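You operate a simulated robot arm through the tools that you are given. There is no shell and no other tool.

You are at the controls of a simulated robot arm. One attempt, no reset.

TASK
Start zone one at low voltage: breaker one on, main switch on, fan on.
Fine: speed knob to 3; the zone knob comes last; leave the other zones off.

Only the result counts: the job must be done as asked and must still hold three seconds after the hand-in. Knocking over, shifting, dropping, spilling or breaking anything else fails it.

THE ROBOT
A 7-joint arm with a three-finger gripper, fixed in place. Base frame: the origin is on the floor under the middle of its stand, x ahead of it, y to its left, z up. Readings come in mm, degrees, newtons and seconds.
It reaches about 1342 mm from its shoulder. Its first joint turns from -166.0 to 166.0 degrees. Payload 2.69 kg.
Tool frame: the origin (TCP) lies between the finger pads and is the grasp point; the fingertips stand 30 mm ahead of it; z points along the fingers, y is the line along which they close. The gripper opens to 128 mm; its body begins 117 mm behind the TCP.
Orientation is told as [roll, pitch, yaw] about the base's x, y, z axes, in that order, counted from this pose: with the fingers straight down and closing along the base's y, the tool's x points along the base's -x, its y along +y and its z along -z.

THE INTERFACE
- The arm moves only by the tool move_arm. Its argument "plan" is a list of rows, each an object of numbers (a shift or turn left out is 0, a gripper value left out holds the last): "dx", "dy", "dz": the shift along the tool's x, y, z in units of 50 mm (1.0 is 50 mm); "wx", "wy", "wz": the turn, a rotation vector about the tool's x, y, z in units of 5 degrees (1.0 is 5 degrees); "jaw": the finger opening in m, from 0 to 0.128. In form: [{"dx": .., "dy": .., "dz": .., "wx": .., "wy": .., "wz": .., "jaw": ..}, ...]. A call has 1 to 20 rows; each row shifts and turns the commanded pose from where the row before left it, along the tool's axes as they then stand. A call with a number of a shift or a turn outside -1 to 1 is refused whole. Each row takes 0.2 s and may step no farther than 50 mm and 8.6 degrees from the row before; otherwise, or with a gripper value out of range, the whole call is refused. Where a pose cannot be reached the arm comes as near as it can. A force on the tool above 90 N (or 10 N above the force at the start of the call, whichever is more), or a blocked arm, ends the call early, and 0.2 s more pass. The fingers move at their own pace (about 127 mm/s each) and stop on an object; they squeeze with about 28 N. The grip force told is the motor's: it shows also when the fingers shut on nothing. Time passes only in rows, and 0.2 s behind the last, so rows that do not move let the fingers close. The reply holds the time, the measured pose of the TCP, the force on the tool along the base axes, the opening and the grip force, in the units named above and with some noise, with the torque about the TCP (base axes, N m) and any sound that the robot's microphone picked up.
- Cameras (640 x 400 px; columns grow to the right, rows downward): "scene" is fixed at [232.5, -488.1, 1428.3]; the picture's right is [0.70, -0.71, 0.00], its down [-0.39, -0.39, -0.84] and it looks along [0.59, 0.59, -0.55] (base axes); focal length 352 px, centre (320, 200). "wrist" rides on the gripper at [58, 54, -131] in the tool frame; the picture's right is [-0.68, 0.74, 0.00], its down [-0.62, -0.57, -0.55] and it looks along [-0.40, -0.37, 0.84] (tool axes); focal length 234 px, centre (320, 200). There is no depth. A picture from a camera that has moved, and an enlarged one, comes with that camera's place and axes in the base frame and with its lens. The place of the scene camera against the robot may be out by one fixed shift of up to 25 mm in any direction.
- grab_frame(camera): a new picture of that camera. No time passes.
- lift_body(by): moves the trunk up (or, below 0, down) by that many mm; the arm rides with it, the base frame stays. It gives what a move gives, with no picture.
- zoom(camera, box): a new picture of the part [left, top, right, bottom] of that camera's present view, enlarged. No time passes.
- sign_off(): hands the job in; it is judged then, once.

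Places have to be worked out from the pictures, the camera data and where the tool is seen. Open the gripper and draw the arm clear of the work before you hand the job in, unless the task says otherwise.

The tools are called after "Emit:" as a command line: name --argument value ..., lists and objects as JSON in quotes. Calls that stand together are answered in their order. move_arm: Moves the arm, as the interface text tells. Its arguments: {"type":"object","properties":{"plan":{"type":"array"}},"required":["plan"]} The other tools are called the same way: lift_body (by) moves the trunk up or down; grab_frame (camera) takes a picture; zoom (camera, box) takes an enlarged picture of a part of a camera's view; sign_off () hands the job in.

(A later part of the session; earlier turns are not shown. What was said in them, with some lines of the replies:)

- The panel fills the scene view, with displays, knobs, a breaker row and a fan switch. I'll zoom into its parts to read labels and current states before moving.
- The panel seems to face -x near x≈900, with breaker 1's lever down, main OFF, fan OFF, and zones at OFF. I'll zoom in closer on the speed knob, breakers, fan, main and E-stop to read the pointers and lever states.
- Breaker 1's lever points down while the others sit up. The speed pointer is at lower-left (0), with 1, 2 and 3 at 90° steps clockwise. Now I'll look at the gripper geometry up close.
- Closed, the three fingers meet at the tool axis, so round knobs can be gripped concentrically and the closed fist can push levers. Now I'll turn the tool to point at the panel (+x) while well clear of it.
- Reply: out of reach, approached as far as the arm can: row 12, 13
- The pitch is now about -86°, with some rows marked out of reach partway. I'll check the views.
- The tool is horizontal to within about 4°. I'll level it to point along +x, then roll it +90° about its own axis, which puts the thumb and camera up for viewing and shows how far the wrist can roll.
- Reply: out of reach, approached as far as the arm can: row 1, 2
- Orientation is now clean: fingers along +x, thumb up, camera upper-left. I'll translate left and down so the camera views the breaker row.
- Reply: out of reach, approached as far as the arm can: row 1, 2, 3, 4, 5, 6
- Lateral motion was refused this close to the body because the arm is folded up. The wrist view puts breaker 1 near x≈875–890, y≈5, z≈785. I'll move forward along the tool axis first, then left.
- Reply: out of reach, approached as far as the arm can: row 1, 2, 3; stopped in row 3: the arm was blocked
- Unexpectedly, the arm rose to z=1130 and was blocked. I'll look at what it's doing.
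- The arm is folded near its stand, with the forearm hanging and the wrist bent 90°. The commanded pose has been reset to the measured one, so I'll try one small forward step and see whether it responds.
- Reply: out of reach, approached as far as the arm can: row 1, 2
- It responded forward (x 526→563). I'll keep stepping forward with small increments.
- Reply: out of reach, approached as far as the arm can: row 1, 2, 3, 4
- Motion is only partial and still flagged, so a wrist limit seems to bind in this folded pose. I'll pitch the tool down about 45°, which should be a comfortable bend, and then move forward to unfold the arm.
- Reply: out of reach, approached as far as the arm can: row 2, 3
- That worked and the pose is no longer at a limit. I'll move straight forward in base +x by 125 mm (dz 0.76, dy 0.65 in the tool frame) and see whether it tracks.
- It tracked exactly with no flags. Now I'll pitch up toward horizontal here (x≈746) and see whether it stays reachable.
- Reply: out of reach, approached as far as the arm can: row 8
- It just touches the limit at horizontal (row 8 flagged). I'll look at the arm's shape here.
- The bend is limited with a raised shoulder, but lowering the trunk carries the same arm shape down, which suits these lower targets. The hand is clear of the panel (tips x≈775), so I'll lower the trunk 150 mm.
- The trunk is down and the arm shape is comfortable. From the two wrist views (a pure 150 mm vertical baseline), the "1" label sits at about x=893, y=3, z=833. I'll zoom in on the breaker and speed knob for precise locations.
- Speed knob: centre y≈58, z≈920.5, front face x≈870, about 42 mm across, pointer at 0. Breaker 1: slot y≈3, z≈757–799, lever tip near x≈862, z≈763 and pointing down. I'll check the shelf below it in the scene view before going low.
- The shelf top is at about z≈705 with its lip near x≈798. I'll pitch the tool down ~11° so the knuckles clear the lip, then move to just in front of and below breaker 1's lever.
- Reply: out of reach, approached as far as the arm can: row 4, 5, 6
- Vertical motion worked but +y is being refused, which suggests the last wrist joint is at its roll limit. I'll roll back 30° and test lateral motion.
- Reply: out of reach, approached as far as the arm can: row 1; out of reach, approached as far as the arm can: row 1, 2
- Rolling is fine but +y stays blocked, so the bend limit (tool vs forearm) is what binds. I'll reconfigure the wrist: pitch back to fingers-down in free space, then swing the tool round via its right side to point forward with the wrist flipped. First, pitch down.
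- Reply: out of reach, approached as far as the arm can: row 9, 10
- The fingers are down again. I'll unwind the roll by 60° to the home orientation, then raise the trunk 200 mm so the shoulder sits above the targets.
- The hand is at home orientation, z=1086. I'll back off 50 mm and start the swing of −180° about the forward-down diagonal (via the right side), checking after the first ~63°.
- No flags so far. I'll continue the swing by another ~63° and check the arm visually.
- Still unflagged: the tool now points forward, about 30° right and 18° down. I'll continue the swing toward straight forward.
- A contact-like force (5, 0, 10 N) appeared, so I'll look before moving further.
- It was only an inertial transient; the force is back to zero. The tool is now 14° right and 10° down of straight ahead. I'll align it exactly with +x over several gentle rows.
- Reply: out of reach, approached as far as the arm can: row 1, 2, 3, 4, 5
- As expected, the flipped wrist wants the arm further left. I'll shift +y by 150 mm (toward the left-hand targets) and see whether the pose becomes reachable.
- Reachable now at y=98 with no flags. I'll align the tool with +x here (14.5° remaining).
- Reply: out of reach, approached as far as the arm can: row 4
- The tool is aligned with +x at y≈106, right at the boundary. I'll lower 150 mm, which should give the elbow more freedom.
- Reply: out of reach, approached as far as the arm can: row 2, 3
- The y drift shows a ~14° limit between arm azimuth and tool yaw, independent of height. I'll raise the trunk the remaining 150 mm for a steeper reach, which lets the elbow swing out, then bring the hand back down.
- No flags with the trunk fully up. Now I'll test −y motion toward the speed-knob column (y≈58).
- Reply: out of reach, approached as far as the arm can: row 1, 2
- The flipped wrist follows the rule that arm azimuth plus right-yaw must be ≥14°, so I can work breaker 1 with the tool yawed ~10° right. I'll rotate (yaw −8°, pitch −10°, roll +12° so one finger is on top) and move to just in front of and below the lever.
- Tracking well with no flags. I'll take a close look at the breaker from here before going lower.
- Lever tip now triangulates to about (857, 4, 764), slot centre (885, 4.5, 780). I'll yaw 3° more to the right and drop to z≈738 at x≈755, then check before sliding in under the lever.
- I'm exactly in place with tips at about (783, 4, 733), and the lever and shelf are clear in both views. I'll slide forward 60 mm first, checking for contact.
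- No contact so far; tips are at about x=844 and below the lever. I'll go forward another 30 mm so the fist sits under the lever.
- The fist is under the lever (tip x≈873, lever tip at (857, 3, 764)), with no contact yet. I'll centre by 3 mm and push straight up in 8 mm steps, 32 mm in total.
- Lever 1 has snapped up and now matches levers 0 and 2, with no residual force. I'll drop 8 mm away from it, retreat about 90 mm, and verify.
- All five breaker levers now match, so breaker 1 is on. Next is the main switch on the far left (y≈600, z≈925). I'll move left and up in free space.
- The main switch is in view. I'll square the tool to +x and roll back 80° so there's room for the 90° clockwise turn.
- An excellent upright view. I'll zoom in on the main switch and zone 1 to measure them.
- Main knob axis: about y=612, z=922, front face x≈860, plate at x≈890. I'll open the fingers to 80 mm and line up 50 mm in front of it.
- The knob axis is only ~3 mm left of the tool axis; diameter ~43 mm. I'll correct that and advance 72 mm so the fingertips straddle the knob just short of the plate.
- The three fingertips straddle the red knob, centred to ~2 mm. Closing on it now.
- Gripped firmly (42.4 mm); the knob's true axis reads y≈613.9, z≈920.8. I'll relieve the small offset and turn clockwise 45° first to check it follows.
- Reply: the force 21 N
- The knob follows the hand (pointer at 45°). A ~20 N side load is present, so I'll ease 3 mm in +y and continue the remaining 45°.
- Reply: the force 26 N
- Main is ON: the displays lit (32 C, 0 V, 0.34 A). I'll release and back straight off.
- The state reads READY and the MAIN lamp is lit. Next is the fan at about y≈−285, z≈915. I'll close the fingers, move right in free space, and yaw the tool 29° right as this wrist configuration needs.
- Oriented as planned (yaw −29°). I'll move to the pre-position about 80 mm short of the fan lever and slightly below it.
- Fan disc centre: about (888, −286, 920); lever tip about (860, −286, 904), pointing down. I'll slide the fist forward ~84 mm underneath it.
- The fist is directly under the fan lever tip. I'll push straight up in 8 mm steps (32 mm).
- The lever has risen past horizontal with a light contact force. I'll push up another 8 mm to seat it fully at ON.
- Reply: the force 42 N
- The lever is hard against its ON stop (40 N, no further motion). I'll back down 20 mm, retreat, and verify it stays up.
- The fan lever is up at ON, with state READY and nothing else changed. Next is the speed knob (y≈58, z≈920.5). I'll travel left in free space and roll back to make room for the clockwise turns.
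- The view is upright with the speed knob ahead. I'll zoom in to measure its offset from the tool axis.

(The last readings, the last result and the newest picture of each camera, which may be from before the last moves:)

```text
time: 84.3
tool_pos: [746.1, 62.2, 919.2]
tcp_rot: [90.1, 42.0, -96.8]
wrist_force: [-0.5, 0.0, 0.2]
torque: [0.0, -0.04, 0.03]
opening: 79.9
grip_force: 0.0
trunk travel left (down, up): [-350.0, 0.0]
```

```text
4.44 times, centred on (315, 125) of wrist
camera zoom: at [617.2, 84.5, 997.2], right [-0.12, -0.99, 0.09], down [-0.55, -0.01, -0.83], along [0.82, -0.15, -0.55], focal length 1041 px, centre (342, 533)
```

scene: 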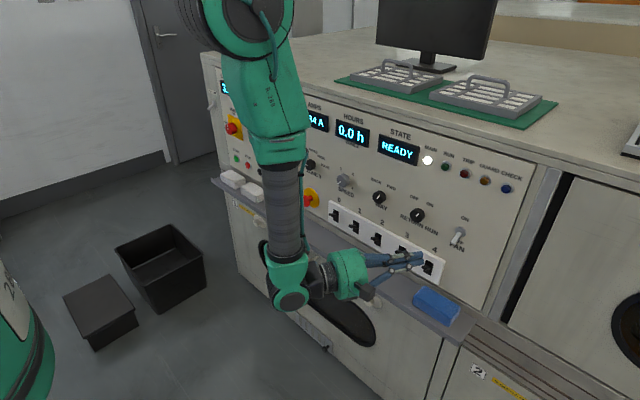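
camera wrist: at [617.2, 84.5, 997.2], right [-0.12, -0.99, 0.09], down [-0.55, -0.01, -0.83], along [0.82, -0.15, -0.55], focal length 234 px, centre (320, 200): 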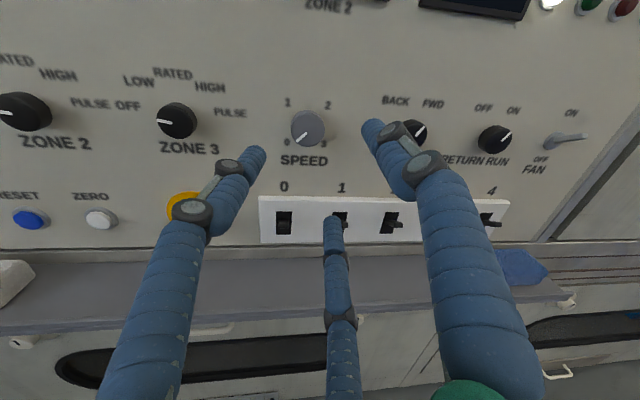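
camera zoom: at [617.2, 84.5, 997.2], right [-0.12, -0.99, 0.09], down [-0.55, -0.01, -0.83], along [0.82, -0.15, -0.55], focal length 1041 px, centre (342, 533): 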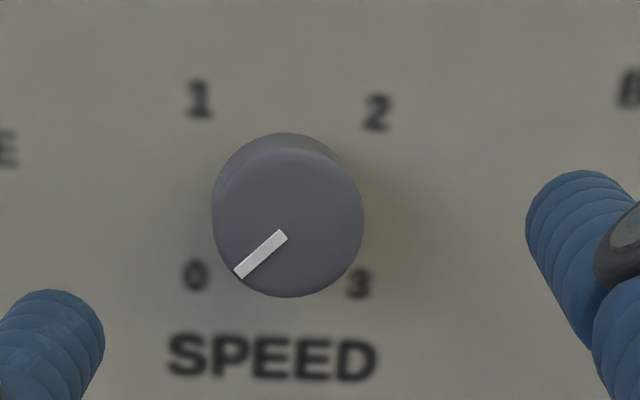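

Speed knob axis: about y=59.5, z=919, front x≈868. I'll advance 109 mm with the fingers open around it, stopping the tips ~8 mm short of the panel.

Emit:
move_arm --plan '[{"dx": 0.048, "dy": -0.043, "dz": 0.541, "jaw": 0.08}, {"dx": 0.048, "dy": -0.043, "dz": 0.541, "jaw": 0.08}, {"dx": 0.048, "dy": -0.043, "dz": 0.541, "jaw": 0.08}, {"dx": 0.048, "dy": -0.043, "dz": 0.541, "jaw": 0.08}, {"jaw": 0.08}]'

Emit:
zoom --camera "wrist" --box '[230, 90, 410, 240]'

Emit:
zoom --camera "scene" --box '[290, 150, 400, 220]'

```text
time: 85.5
tool_pos: [857.0, 61.8, 922.2]
tcp_rot: [90.1, 41.9, -96.8]
wrist_force: [0.5, 0.4, -0.4]
torque: [-0.01, -0.01, 0.02]
opening: 80.0
grip_force: 0.0
trunk travel left (down, up): [-350.0, 0.0]
```

```text
2.67 times, centred on (320, 165) of wrist
camera zoom: at [728.2, 85.5, 1000.3], right [-0.12, -0.99, 0.1], down [-0.55, -0.01, -0.83], along [0.82, -0.15, -0.55], focal length 624 px, centre (320, 293)
```

zoom: 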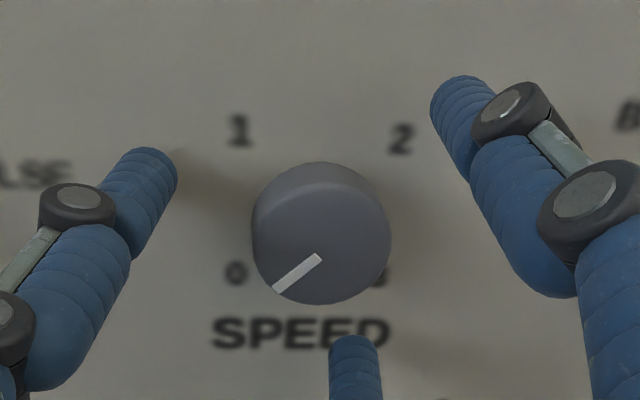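

```text
5.71 times, centred on (345, 185) of scene
camera zoom: at [232.5, -488.1, 1428.3], right [0.7, -0.71, 0.0], down [-0.39, -0.39, -0.84], along [0.59, 0.59, -0.55], focal length 2009 px, centre (177, 286)
```

zoom: 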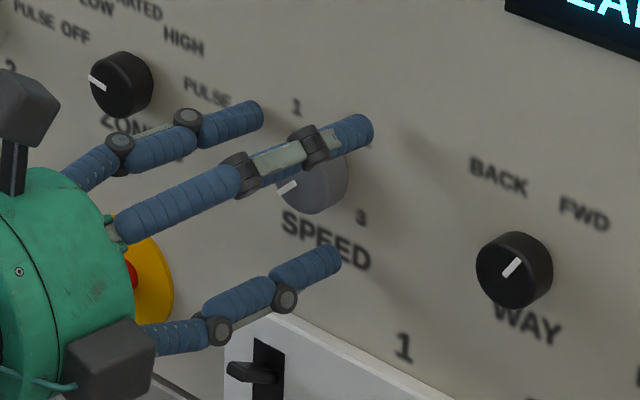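

The fingers straddle the knob, centred within ~2 mm. Closing.

Emit:
move_arm --plan '[{"jaw": 0.0}, {"jaw": 0.0}, {"jaw": 0.0}]'

Emit:
zoom --camera "wrist" --box '[230, 90, 410, 240]'

```text
time: 86.3
tool_pos: [857.5, 62.5, 919.8]
tcp_rot: [89.8, 42.0, -97.1]
wrist_force: [2.0, 0.6, -16.8]
torque: [0.05, 0.05, 0.46]
opening: 37.5
grip_force: 45.2
trunk travel left (down, up): [-350.0, 0.0]
```

```text
2.67 times, centred on (320, 165) of wrist
camera zoom: at [727.7, 85.4, 998.9], right [-0.12, -0.99, 0.1], down [-0.56, -0.01, -0.83], along [0.82, -0.15, -0.55], focal length 624 px, centre (320, 293)
```

zoom: 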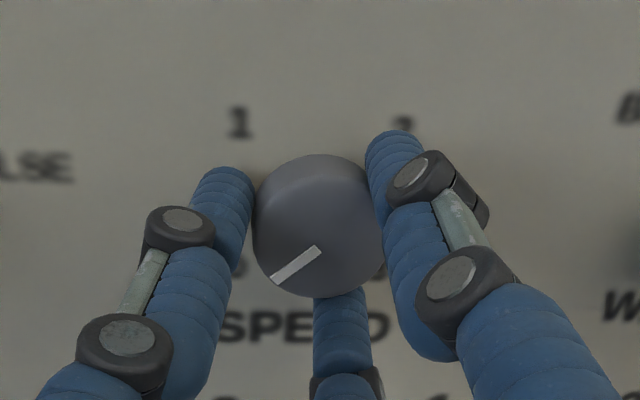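

Firm grip (37.5 mm). I'll relieve the ~3 mm vertical offset and turn clockwise 90° toward 1, in one call of 18 steps.

Emit:
move_arm --plan '[{"dx": -0.04, "dy": -0.045, "jaw": 0.0}, {"wz": 1, "jaw": 0.0}, {"wz": 1, "jaw": 0.0}, {"wz": 1, "jaw": 0.0}, {"wz": 1, "jaw": 0.0}, {"wz": 1, "jaw": 0.0}, {"wz": 1, "jaw": 0.0}, {"wz": 1, "jaw": 0.0}, {"wz": 1, "jaw": 0.0}, {"wz": 1, "jaw": 0.0}]'

Emit:
zoom --camera "wrist" --box '[230, 90, 410, 240]'

```text
time: 88.5
tool_pos: [857.3, 62.2, 919.6]
tcp_rot: [97.3, 87.1, -89.6]
wrist_force: [4.7, -4.8, 32.5]
torque: [-0.08, -0.5, 0.24]
opening: 37.6
grip_force: 45.0
trunk travel left (down, up): [-350.0, 0.0]
```

```text
2.67 times, centred on (320, 165) of wrist
camera zoom: at [720.5, 27.2, 979.1], right [-0.09, -0.76, -0.64], down [-0.48, 0.6, -0.65], along [0.88, 0.25, -0.42], focal length 624 px, centre (320, 293)
```

zoom: 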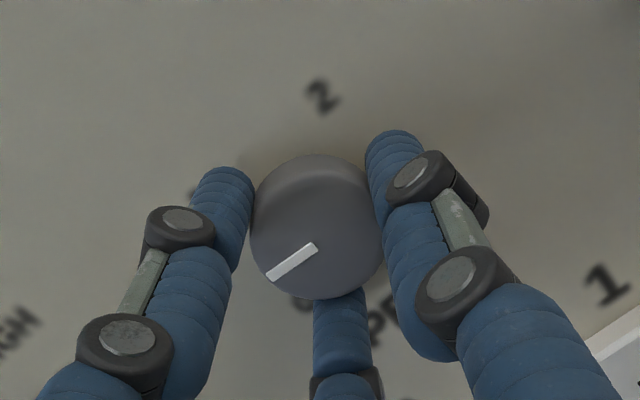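

It's following with no slip. I'll ease the 32 N vertical load by 4 mm and turn the second 45°.

Emit:
move_arm --plan '[{"dx": 0.08, "jaw": 0.0}, {"wz": 1, "jaw": 0.0}, {"wz": 1, "jaw": 0.0}, {"wz": 1, "jaw": 0.0}, {"wz": 1, "jaw": 0.0}, {"wz": 1, "jaw": 0.0}, {"wz": 1, "jaw": 0.0}, {"wz": 1, "jaw": 0.0}, {"wz": 1, "jaw": 0.0}, {"wz": 1, "jaw": 0.0}]'

Emit:
zoom --camera "wrist" --box '[230, 90, 410, 240]'

Emit:
zoom --camera "scene" --box '[290, 150, 400, 220]'

```text
time: 90.7
tool_pos: [854.4, 61.8, 918.9]
tcp_rot: [-89.8, 48.0, 83.3]
wrist_force: [13.8, 4.0, -8.6]
torque: [0.04, 0.93, 0.54]
opening: 37.4
grip_force: 44.7
trunk travel left (down, up): [-350.0, 0.0]
```

```text
2.67 times, centred on (320, 165) of wrist
camera zoom: at [716.2, -0.8, 926.4], right [-0.01, -0.09, -1.0], down [-0.45, 0.89, -0.08], along [0.89, 0.44, -0.05], focal length 624 px, centre (320, 293)
```

zoom: 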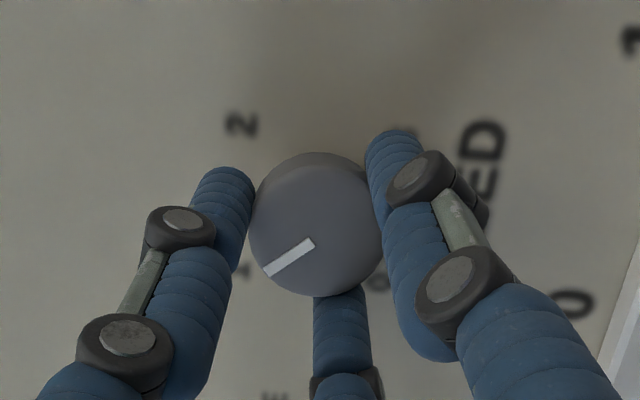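

```text
5.71 times, centred on (345, 185) of scene
camera zoom: at [232.5, -488.1, 1428.3], right [0.7, -0.71, 0.0], down [-0.39, -0.39, -0.84], along [0.59, 0.59, -0.55], focal length 2009 px, centre (177, 286)
```

zoom: 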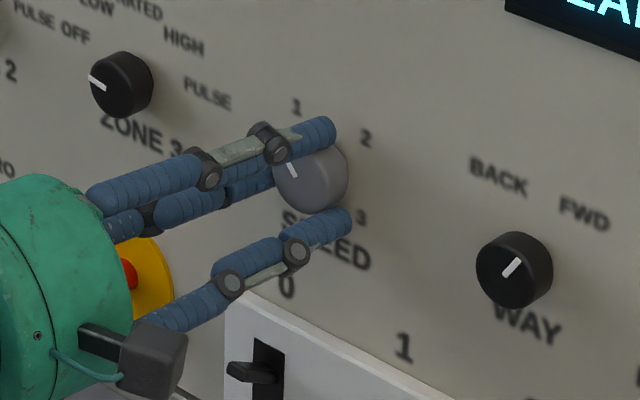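

The pointer is at 1. I'll open the fingers (ample clearance around the knob), rotate the hand back 90° in place, and check before regripping.

Emit:
move_arm --plan '[{"jaw": 0.08}, {"jaw": 0.08}, {"wz": -1, "jaw": 0.08}, {"wz": -1, "jaw": 0.08}, {"wz": -1, "jaw": 0.08}, {"wz": -1, "jaw": 0.08}, {"wz": -1, "jaw": 0.08}, {"wz": -1, "jaw": 0.08}, {"wz": -1, "jaw": 0.08}, {"wz": -1, "jaw": 0.08}, {"wz": -1, "jaw": 0.08}, {"wz": -1, "jaw": 0.08}, {"wz": -1, "jaw": 0.08}, {"wz": -1, "jaw": 0.08}, {"wz": -1, "jaw": 0.08}, {"wz": -1, "jaw": 0.08}, {"wz": -1, "jaw": 0.08}, {"wz": -1, "jaw": 0.08}, {"wz": -1, "jaw": 0.08}, {"wz": -1, "jaw": 0.08}]'

Emit:
zoom --camera "wrist" --box '[230, 90, 410, 240]'

```text
time: 94.9
tool_pos: [855.3, 62.3, 920.1]
tcp_rot: [90.1, 41.8, -96.9]
wrist_force: [1.2, 0.3, 0.4]
torque: [0.01, 0.0, 0.05]
opening: 79.9
grip_force: 0.0
trunk travel left (down, up): [-350.0, 0.0]
```

```text
2.67 times, centred on (320, 165) of wrist
camera zoom: at [726.6, 85.3, 998.1], right [-0.12, -0.99, 0.1], down [-0.55, -0.01, -0.83], along [0.82, -0.15, -0.55], focal length 624 px, centre (320, 293)
```

zoom: 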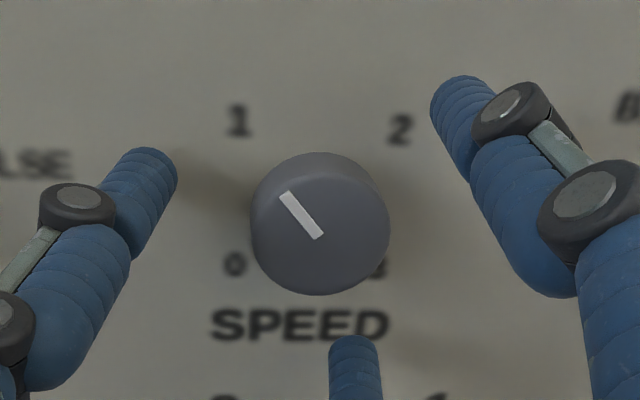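

The pointer rests at 1. I'll regrip and turn the next 45°.

Emit:
move_arm --plan '[{"jaw": 0.0}, {"jaw": 0.0}, {"jaw": 0.0}, {"wz": 1, "jaw": 0.0}, {"wz": 1, "jaw": 0.0}, {"wz": 1, "jaw": 0.0}, {"wz": 1, "jaw": 0.0}, {"wz": 1, "jaw": 0.0}, {"wz": 1, "jaw": 0.0}, {"wz": 1, "jaw": 0.0}, {"wz": 1, "jaw": 0.0}, {"wz": 1, "jaw": 0.0}]'

Emit:
zoom --camera "wrist" --box '[230, 90, 410, 240]'

```text
time: 97.5
tool_pos: [855.3, 61.7, 919.7]
tcp_rot: [89.6, 87.0, -97.5]
wrist_force: [-10.4, 10.1, -5.6]
torque: [0.03, 0.52, 0.71]
opening: 37.7
grip_force: 45.6
trunk travel left (down, up): [-350.0, 0.0]
```

```text
2.67 times, centred on (320, 165) of wrist
camera zoom: at [719.2, 27.7, 980.3], right [-0.09, -0.77, -0.64], down [-0.48, 0.59, -0.64], along [0.87, 0.25, -0.42], focal length 624 px, centre (320, 293)
```

zoom: 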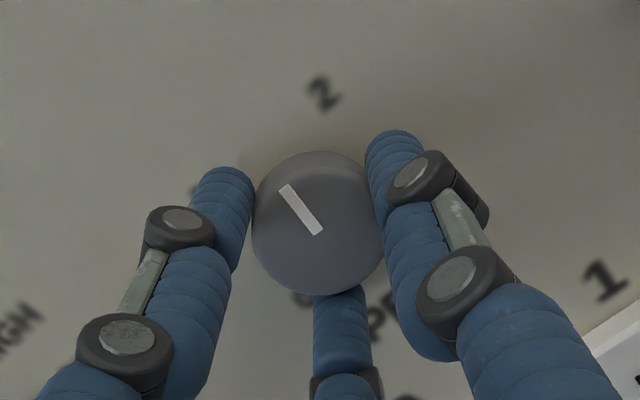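

The knob turns with the hand and loads are light. Continuing the second 45° to reach 2.

Emit:
move_arm --plan '[{"wz": 1, "jaw": 0.0}, {"wz": 1, "jaw": 0.0}, {"wz": 1, "jaw": 0.0}, {"wz": 1, "jaw": 0.0}, {"wz": 1, "jaw": 0.0}, {"wz": 1, "jaw": 0.0}, {"wz": 1, "jaw": 0.0}, {"wz": 1, "jaw": 0.0}, {"wz": 1, "jaw": 0.0}]'

Emit:
zoom --camera "scene" --box '[290, 150, 400, 220]'

Emit:
move_arm --plan '[{"jaw": 0.08}, {"jaw": 0.08}, {"wz": -1, "jaw": 0.08}, {"wz": -1, "jaw": 0.08}, {"wz": -1, "jaw": 0.08}, {"wz": -1, "jaw": 0.08}, {"wz": -1, "jaw": 0.08}, {"wz": -1, "jaw": 0.08}, {"wz": -1, "jaw": 0.08}, {"wz": -1, "jaw": 0.08}, {"wz": -1, "jaw": 0.08}, {"wz": -1, "jaw": 0.08}, {"wz": -1, "jaw": 0.08}, {"wz": -1, "jaw": 0.08}, {"wz": -1, "jaw": 0.08}, {"wz": -1, "jaw": 0.08}, {"wz": -1, "jaw": 0.08}, {"wz": -1, "jaw": 0.08}, {"wz": -1, "jaw": 0.08}, {"wz": -1, "jaw": 0.08}]'

Emit:
zoom --camera "wrist" --box '[230, 90, 410, 240]'

```text
time: 99.5
tool_pos: [856.9, 63.3, 920.2]
tcp_rot: [-89.9, 48.0, 83.1]
wrist_force: [-7.4, 4.1, -20.6]
torque: [0.03, 0.85, 0.46]
opening: 37.7
grip_force: 45.0
trunk travel left (down, up): [-350.0, 0.0]
```

```text
5.71 times, centred on (345, 185) of scene
camera zoom: at [232.5, -488.1, 1428.3], right [0.7, -0.71, 0.0], down [-0.39, -0.39, -0.84], along [0.59, 0.59, -0.55], focal length 2009 px, centre (177, 286)
```

zoom: 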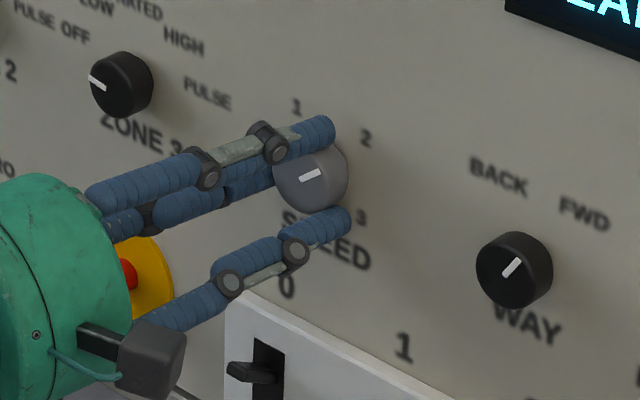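

```text
time: 103.7
tool_pos: [855.1, 63.2, 921.7]
tcp_rot: [90.2, 41.9, -96.8]
wrist_force: [-0.1, 0.8, -0.1]
torque: [0.02, -0.02, 0.01]
opening: 79.9
grip_force: 0.1
trunk travel left (down, up): [-350.0, 0.0]
```

```text
2.67 times, centred on (320, 165) of wrist
camera zoom: at [726.8, 86.1, 999.8], right [-0.12, -0.99, 0.1], down [-0.55, -0.01, -0.83], along [0.82, -0.15, -0.54], focal length 624 px, centre (320, 293)
```

zoom: 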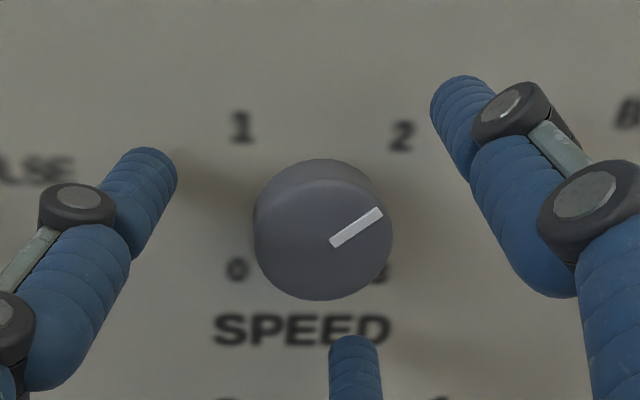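

The pointer is now at 2 and the hand is rotated back, open. Regripping for the third 90° turn toward 3.

Emit:
move_arm --plan '[{"jaw": 0.0}, {"jaw": 0.0}, {"jaw": 0.0}, {"wz": 1, "jaw": 0.0}, {"wz": 1, "jaw": 0.0}, {"wz": 1, "jaw": 0.0}, {"wz": 1, "jaw": 0.0}, {"wz": 1, "jaw": 0.0}, {"wz": 1, "jaw": 0.0}, {"wz": 1, "jaw": 0.0}, {"wz": 1, "jaw": 0.0}, {"wz": 1, "jaw": 0.0}]'

Emit:
zoom --camera "wrist" --box '[230, 90, 410, 240]'

```text
time: 106.3
tool_pos: [854.4, 61.8, 920.2]
tcp_rot: [90.2, 86.9, -96.6]
wrist_force: [-11.8, -5.7, -2.6]
torque: [-0.02, 0.55, 0.06]
opening: 37.6
grip_force: 45.1
trunk travel left (down, up): [-350.0, 0.0]
```

```text
2.67 times, centred on (320, 165) of wrist
camera zoom: at [719.3, 27.3, 980.4], right [-0.09, -0.76, -0.64], down [-0.48, 0.59, -0.64], along [0.87, 0.25, -0.42], focal length 624 px, centre (320, 293)
```

zoom: 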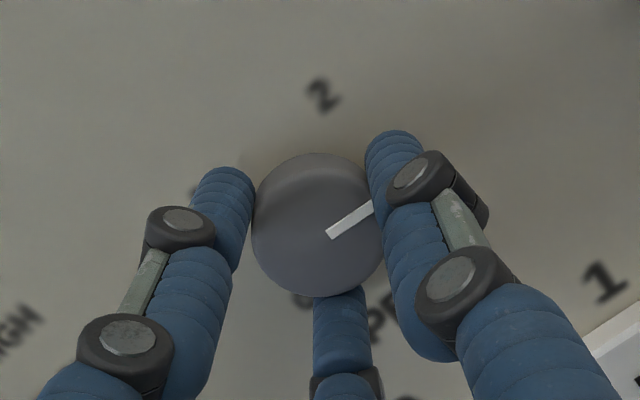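

Following cleanly again. Completing the last 45° to 3.

Emit:
move_arm --plan '[{"wz": 1, "jaw": 0.0}, {"wz": 1, "jaw": 0.0}, {"wz": 1, "jaw": 0.0}, {"wz": 1, "jaw": 0.0}, {"wz": 1, "jaw": 0.0}, {"wz": 1, "jaw": 0.0}, {"wz": 1, "jaw": 0.0}, {"wz": 1, "jaw": 0.0}, {"wz": 1, "jaw": 0.0}]'

Emit:
zoom --camera "scene" --box '[290, 150, 400, 220]'

Emit:
zoom --camera "wrist" --box '[230, 90, 410, 240]'

```text
time: 108.3
tool_pos: [855.9, 63.3, 919.7]
tcp_rot: [-89.9, 48.0, 83.2]
wrist_force: [-4.0, -3.3, -16.4]
torque: [-0.59, 0.65, 0.27]
opening: 37.4
grip_force: 45.3
trunk travel left (down, up): [-350.0, 0.0]
```

```text
5.71 times, centred on (345, 185) of scene
camera zoom: at [232.5, -488.1, 1428.3], right [0.7, -0.71, 0.0], down [-0.39, -0.39, -0.84], along [0.59, 0.59, -0.55], focal length 2009 px, centre (177, 286)
```

zoom: 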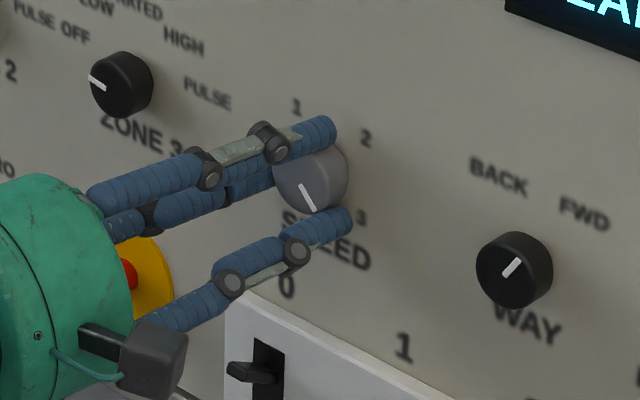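

```text
2.67 times, centred on (320, 165) of wrist
camera zoom: at [716.7, -0.5, 926.1], right [-0.01, -0.09, -1.0], down [-0.45, 0.89, -0.08], along [0.9, 0.44, -0.05], focal length 624 px, centre (320, 293)
```

zoom: 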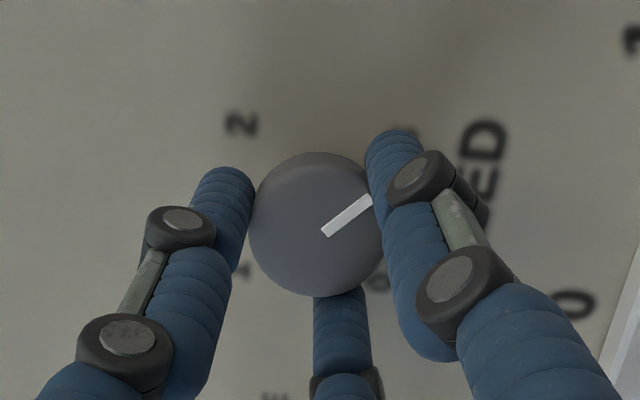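

The torque shows it at its end stop, pointer toward 3. I'll release, retreat, and verify.

Emit:
move_arm --plan '[{"jaw": 0.08}, {"jaw": 0.08}, {"jaw": 0.08}, {"dz": -0.7, "jaw": 0.08}, {"dz": -0.8, "jaw": 0.08}, {"dz": -0.8, "jaw": 0.08}, {"jaw": 0.08}]'

Emit:
zoom --camera "scene" --box '[310, 150, 420, 220]'

Emit:
zoom --camera "scene" --box '[200, 60, 540, 280]'

Emit:
grab_frame --camera "wrist"

```text
time: 109.9
tool_pos: [737.8, 76.4, 921.1]
tcp_rot: [-90.1, 48.0, 83.0]
wrist_force: [-0.3, -0.1, 0.0]
torque: [-0.03, 0.05, 0.0]
opening: 80.0
grip_force: 0.1
trunk travel left (down, up): [-350.0, 0.0]
```

```text
5.71 times, centred on (365, 185) of scene
camera zoom: at [232.5, -488.1, 1428.3], right [0.7, -0.71, 0.0], down [-0.39, -0.39, -0.84], along [0.59, 0.59, -0.55], focal length 2009 px, centre (63, 286)
```

zoom: 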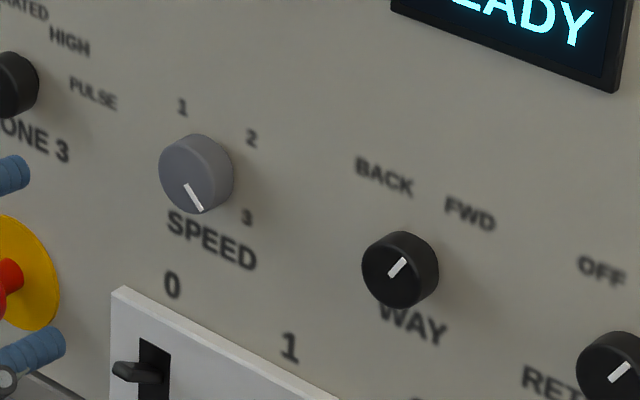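

```text
1.82 times, centred on (370, 170) of scene
camera zoom: at [232.5, -488.1, 1428.3], right [0.7, -0.71, 0.0], down [-0.39, -0.39, -0.84], along [0.59, 0.59, -0.55], focal length 639 px, centre (229, 254)
```

zoom: 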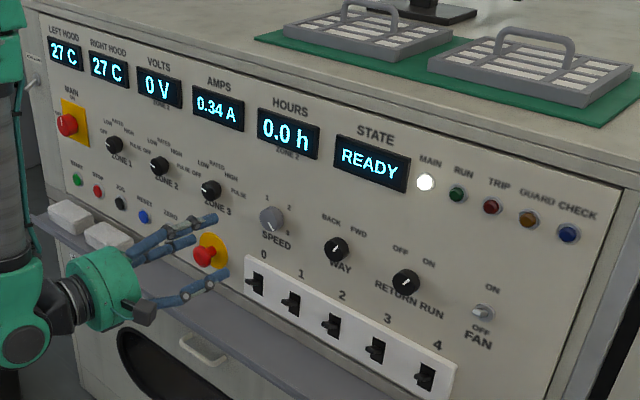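

```text
taken
camera wrist: at [597.6, 12.6, 928.7], right [-0.01, -0.09, -1.0], down [-0.44, 0.89, -0.08], along [0.9, 0.44, -0.05], focal length 234 px, centre (320, 200)
```

wrist: 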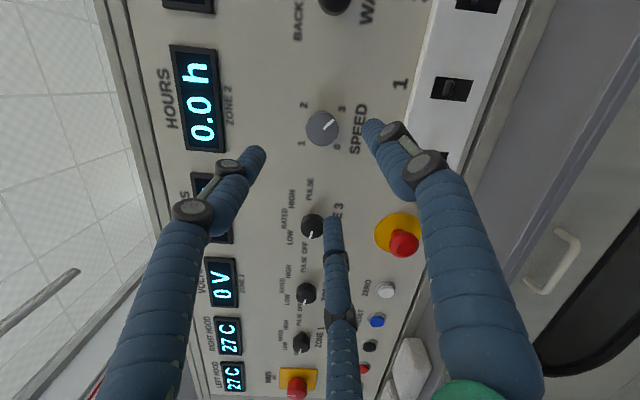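

Speed is at 3 (and the hoods have cooled to 27 C with the fan on). The last control is the zone 1 knob at y≈465, z≈920. I'll move left in free space, square the tool, and roll back.

Emit:
move_arm --plan '[{"dx": -0.644, "dy": -0.715, "dz": -0.118, "jaw": 0.07}, {"dx": -0.644, "dy": -0.715, "dz": -0.118}, {"dx": -0.644, "dy": -0.715, "dz": -0.118}, {"dx": -0.644, "dy": -0.715, "dz": -0.118}, {"dx": -0.644, "dy": -0.715, "dz": -0.118}, {"dx": -0.644, "dy": -0.715, "dz": -0.118}, {"dx": -0.644, "dy": -0.715, "dz": -0.118}, {"dx": -0.644, "dy": -0.715, "dz": -0.118}, {"wx": 0.52, "wy": -0.468}, {"wx": 0.52, "wy": -0.468}, {"wz": -1}, {"wz": -1}, {"wz": -1}, {"wz": -1}, {"wz": -1}, {"wz": -1}, {"wz": -1}, {"wz": -1}, {"wz": -1}]'

Emit:
move_arm --plan '[{"wz": -1}, {"wz": -1}, {"wz": -1}, {"wz": -1}, {"wz": -1}, {"wz": -1}, {"wz": -1}, {"wz": -1}, {"wz": -1}, {}]'

Emit:
grab_frame --camera "wrist"

Emit:
zoom --camera "wrist" --box '[255, 80, 375, 170]'

```text
time: 113.9
tool_pos: [741.5, 464.5, 922.4]
tcp_rot: [91.2, 86.9, -88.7]
wrist_force: [0.2, 0.3, -0.2]
torque: [-0.03, -0.02, 0.0]
opening: 69.9
grip_force: 0.0
trunk travel left (down, up): [-350.0, 0.0]
```

```text
time: 116.1
tool_pos: [740.6, 464.2, 921.4]
tcp_rot: [90.1, 41.8, -89.9]
wrist_force: [0.2, 0.1, -0.7]
torque: [0.0, 0.02, -0.01]
opening: 70.0
grip_force: 0.1
trunk travel left (down, up): [-350.0, 0.0]
```

```text
taken
camera wrist: at [609.9, 472.0, 998.2], right [0.0, -1.0, 0.1], down [-0.55, -0.08, -0.83], along [0.84, -0.05, -0.55], focal length 234 px, centre (320, 200)
```

wrist: 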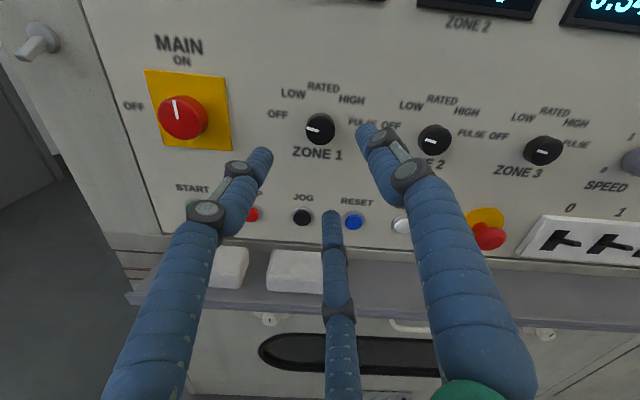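

```text
4.44 times, centred on (315, 125) of wrist
camera zoom: at [609.9, 472.0, 998.2], right [0.0, -1.0, 0.1], down [-0.55, -0.08, -0.83], along [0.84, -0.05, -0.55], focal length 1041 px, centre (342, 533)
```

zoom: 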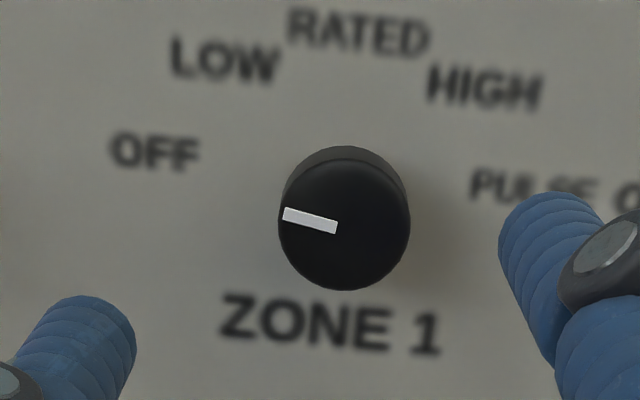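

Zone 1 is straight ahead at OFF (label layout suggests 40° steps), with the knob axis ≈ y 464.5, z 920. I'll advance 115 mm with the fingers open around it.

Emit:
move_arm --plan '[{"dx": -0.01, "dy": -0.011, "dz": 0.578, "jaw": 0.07}, {"dx": -0.01, "dy": -0.011, "dz": 0.578, "jaw": 0.07}, {"dx": -0.01, "dy": -0.011, "dz": 0.578, "jaw": 0.07}, {"dx": -0.01, "dy": -0.011, "dz": 0.578, "jaw": 0.07}, {"jaw": 0.07}]'

Emit:
zoom --camera "wrist" --box '[230, 90, 410, 240]'

Emit:
zoom --camera "scene" --box '[210, 105, 306, 165]'

```text
time: 117.3
tool_pos: [856.0, 461.2, 918.7]
tcp_rot: [90.0, 41.9, -89.7]
wrist_force: [0.2, 0.4, -0.3]
torque: [0.02, -0.03, 0.0]
opening: 70.2
grip_force: 0.0
trunk travel left (down, up): [-350.0, 0.0]
```

```text
2.67 times, centred on (320, 165) of wrist
camera zoom: at [725.1, 469.0, 996.4], right [0.0, -1.0, 0.1], down [-0.55, -0.08, -0.83], along [0.84, -0.05, -0.55], focal length 624 px, centre (320, 293)
```

zoom: 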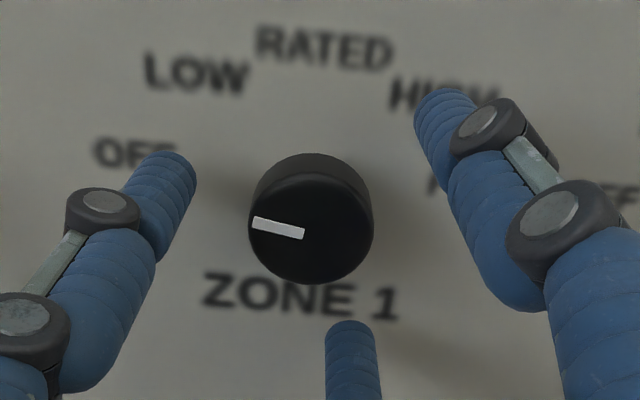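

```text
6.67 times, centred on (258, 135) of scene
camera zoom: at [232.5, -488.1, 1428.3], right [0.7, -0.71, 0.0], down [-0.39, -0.39, -0.84], along [0.59, 0.59, -0.55], focal length 2344 px, centre (733, 633)
```

zoom: 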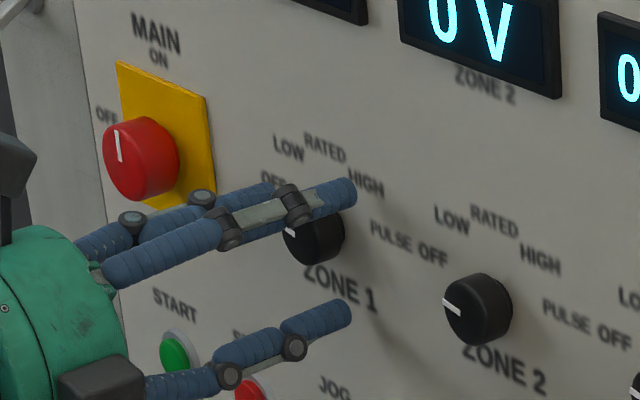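

The knob sits ~3 mm left of the tool axis. I'll correct +3 mm in y and close gently on it.

Emit:
move_arm --plan '[{"dx": 0.045, "dy": -0.04, "jaw": 0.07}, {"jaw": 0.07}, {"jaw": 0.0}, {"jaw": 0.0}, {"jaw": 0.0}]'

Emit:
zoom --camera "wrist" --box '[230, 90, 410, 240]'

```text
time: 118.5
tool_pos: [856.8, 464.8, 921.2]
tcp_rot: [90.3, 42.0, -89.9]
wrist_force: [1.9, -16.2, 10.6]
torque: [0.03, -0.29, -0.7]
opening: 32.8
grip_force: 44.8
trunk travel left (down, up): [-350.0, 0.0]
```

```text
2.67 times, centred on (320, 165) of wrist
camera zoom: at [725.6, 471.7, 997.7], right [0.0, -1.0, 0.09], down [-0.55, -0.08, -0.83], along [0.84, -0.05, -0.54], focal length 624 px, centre (320, 293)
```

zoom: 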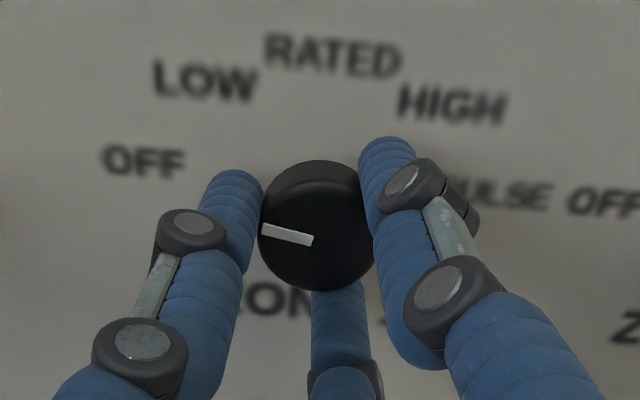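

Gripped at 32.8 mm. I'll relieve the small offset and turn clockwise 35° first, then compare the pointer with the LOW label.

Emit:
move_arm --plan '[{"dx": -0.011, "dy": 0.063, "jaw": 0.0}, {"wz": 1, "jaw": 0.0}, {"wz": 1, "jaw": 0.0}, {"wz": 1, "jaw": 0.0}, {"wz": 1, "jaw": 0.0}, {"wz": 1, "jaw": 0.0}, {"wz": 1, "jaw": 0.0}, {"wz": 1, "jaw": 0.0}]'

Emit:
zoom --camera "wrist" --box '[230, 90, 410, 240]'

Emit:
zoom --camera "scene" --box '[210, 85, 306, 165]'

```text
time: 120.3
tool_pos: [857.6, 464.7, 919.1]
tcp_rot: [89.9, 77.0, -90.0]
wrist_force: [10.8, 3.8, -5.3]
torque: [0.03, 0.01, 0.1]
opening: 32.8
grip_force: 44.7
trunk travel left (down, up): [-350.0, 0.0]
```

```text
2.67 times, centred on (320, 165) of wrist
camera zoom: at [725.8, 424.6, 988.2], right [0.0, -0.87, -0.49], down [-0.55, 0.41, -0.73], along [0.84, 0.27, -0.48], focal length 624 px, centre (320, 293)
```

zoom: 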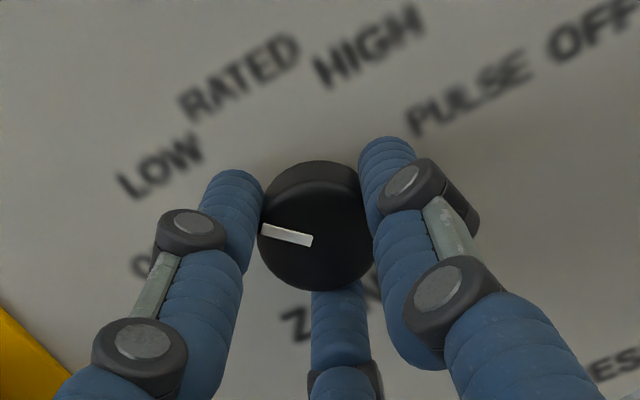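

```text
5.00 times, centred on (258, 125) of scene
camera zoom: at [232.5, -488.1, 1428.3], right [0.7, -0.71, 0.0], down [-0.39, -0.39, -0.84], along [0.59, 0.59, -0.55], focal length 1758 px, centre (630, 575)
```

zoom: 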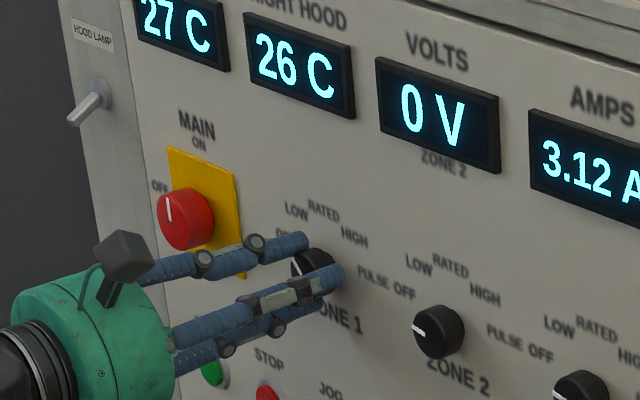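

Amps jumped to 3.12 A, so zone 1 has switched into LOW. I'll finish the last 5° to centre on the detent, then check before release.

Emit:
move_arm --plan '[{"wz": 1, "jaw": 0.0}, {"jaw": 0.0}]'

Emit:
zoom --camera "wrist" --box '[230, 90, 410, 240]'

Emit:
zoom --camera "scene" --box '[300, 80, 540, 230]'

```text
time: 120.9
tool_pos: [856.5, 466.1, 919.6]
tcp_rot: [90.3, 82.1, -89.6]
wrist_force: [9.2, 1.3, -3.4]
torque: [-0.02, 0.11, -0.04]
opening: 32.7
grip_force: 44.4
trunk travel left (down, up): [-350.0, 0.0]
```

```text
2.67 times, centred on (320, 165) of wrist
camera zoom: at [725.7, 418.8, 984.3], right [0.0, -0.82, -0.57], down [-0.55, 0.47, -0.69], along [0.84, 0.31, -0.45], focal length 624 px, centre (320, 293)
```

zoom: 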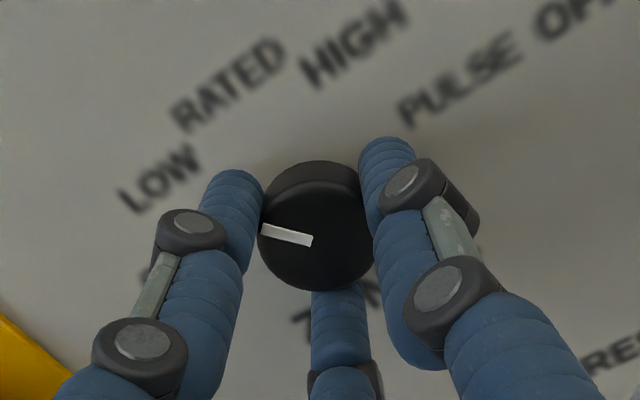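

```text
2.67 times, centred on (420, 155) of scene
camera zoom: at [232.5, -488.1, 1428.3], right [0.7, -0.71, 0.0], down [-0.39, -0.39, -0.84], along [0.59, 0.59, -0.55], focal length 938 px, centre (53, 320)
```

zoom: 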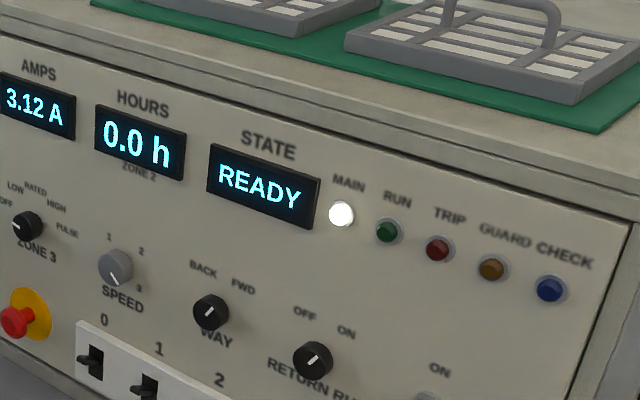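

Turned exactly 40° and torque is near zero, so it's sitting on the LOW detent. I'll release and back straight off.

Emit:
move_arm --plan '[{"jaw": 0.07}, {"jaw": 0.07}, {"jaw": 0.07}, {"dz": -0.5, "jaw": 0.07}, {"dz": -0.8, "jaw": 0.07}, {"dz": -0.8, "jaw": 0.07}, {"jaw": 0.07}]'

Emit:
zoom --camera "scene" --box '[210, 85, 306, 165]'

Emit:
grab_frame --camera "wrist"

```text
time: 122.5
tool_pos: [751.4, 464.6, 917.8]
tcp_rot: [90.6, 82.0, -89.3]
wrist_force: [0.0, 1.1, -0.4]
torque: [0.0, 0.0, -0.02]
opening: 69.9
grip_force: 0.1
trunk travel left (down, up): [-350.0, 0.0]
```

```text
5.00 times, centred on (258, 125) of scene
camera zoom: at [232.5, -488.1, 1428.3], right [0.7, -0.71, 0.0], down [-0.39, -0.39, -0.84], along [0.59, 0.59, -0.55], focal length 1758 px, centre (630, 575)
```

zoom: 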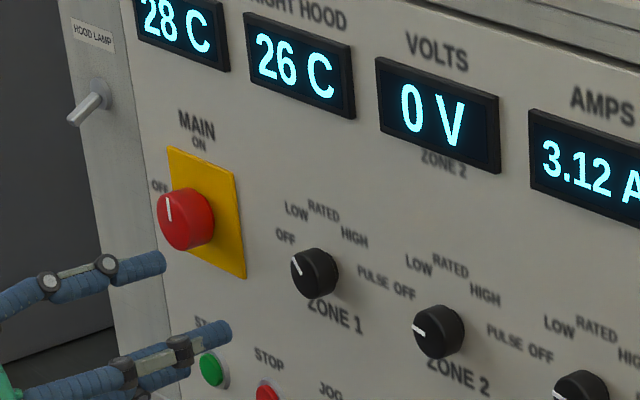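

```text
taken
camera wrist: at [619.7, 419.7, 982.4], right [0.0, -0.82, -0.57], down [-0.55, 0.47, -0.69], along [0.84, 0.31, -0.45], focal length 234 px, centre (320, 200)
```

wrist: 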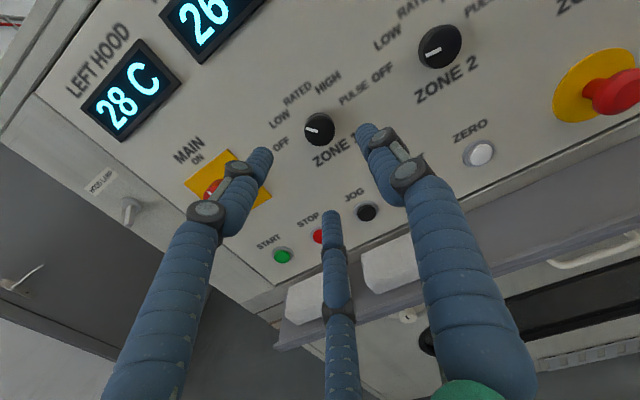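

Zone 1 points at LOW and the left hood is warming. I'll draw the arm further clear with the gripper open, then inspect the whole panel once more.

Emit:
move_arm --plan '[{"dz": -0.8, "jaw": 0.128}, {"dz": -0.8, "jaw": 0.128}, {"jaw": 0.128}, {"jaw": 0.128}]'

Emit:
grab_frame --camera "scene"

Emit:
zoom --camera "scene" --box '[210, 65, 370, 215]'

Emit:
zoom --camera "scene" --box '[320, 110, 540, 290]'

```text
time: 123.5
tool_pos: [671.9, 466.9, 917.9]
tcp_rot: [90.3, 82.1, -89.6]
wrist_force: [0.2, -1.2, 0.2]
torque: [0.01, -0.02, 0.0]
opening: 128.1
grip_force: 0.1
trunk travel left (down, up): [-350.0, 0.0]
```

```text
taken
```

scene: 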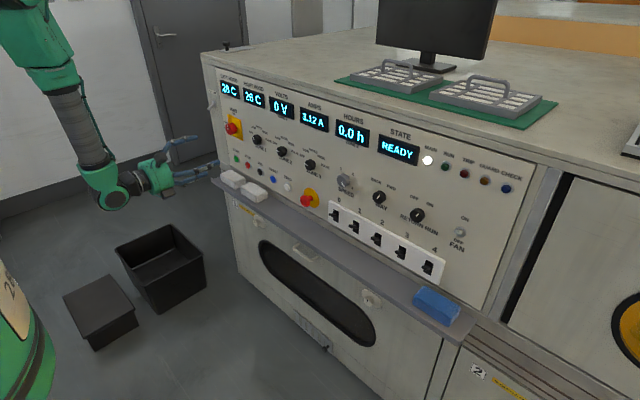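

```text
2.67 times, centred on (290, 140) of scene
camera zoom: at [232.5, -488.1, 1428.3], right [0.7, -0.71, 0.0], down [-0.39, -0.39, -0.84], along [0.59, 0.59, -0.55], focal length 938 px, centre (400, 360)
```

zoom: 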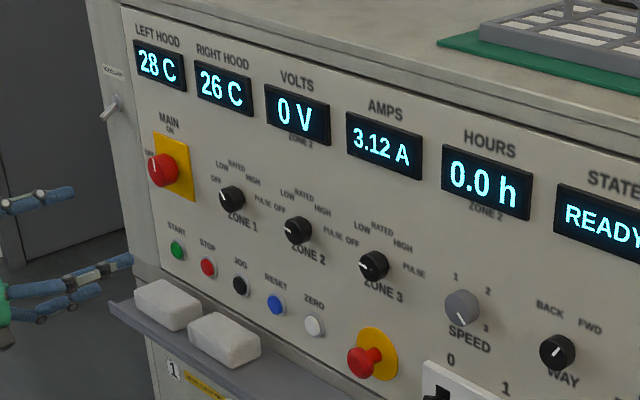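

```text
2.22 times, centred on (430, 200) of scene
camera zoom: at [232.5, -488.1, 1428.3], right [0.7, -0.71, 0.0], down [-0.39, -0.39, -0.84], along [0.59, 0.59, -0.55], focal length 781 px, centre (76, 200)
```

zoom: 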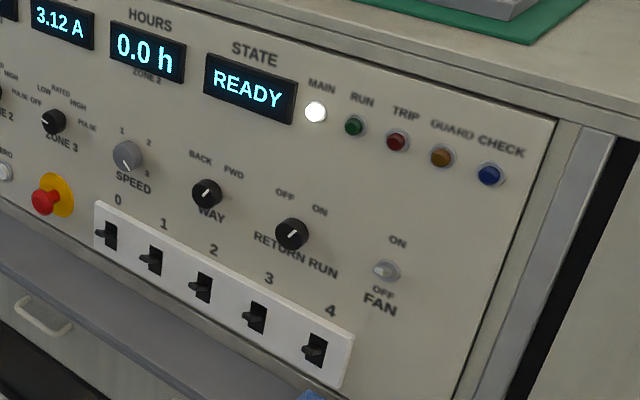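

Everything checks out:
- **Set as asked:** breaker 1 is up, main is ON, the fan is ON, speed is at 3 and zone 1 is at LOW.
- **Left alone:** zones 2 and 3 are still OFF and nothing else moved.
- **Arm:** clear of the panel with the gripper open.

Handing in.

Emit:
sign_off

```text
The job is handed in.
```

Zone one is running at low voltage, and I've handed the job in. I checked the panel in the camera view just before handing in:

- **Breaker one:** on, its lever up like the other four.
- **Main switch:** on. The displays are lit, the state reads READY and the MAIN lamp is lit.
- **Fan:** on, its lever against the ON stop.
- **Speed knob:** at 3.
- **Zone one knob:** turned last, set to LOW. The current rose from 0.34 A to 3.12 A when it switched in.
- **Everything else:** zones two and three are still off, and nothing else on the panel was moved.

The VOLTS display still reads 0 V; it is labelled zone 2. I didn't press START, since you hadn't asked for it and the zone knob had to come last, so the RUN lamp is off.

The gripper is open and the arm is clear of the panel.
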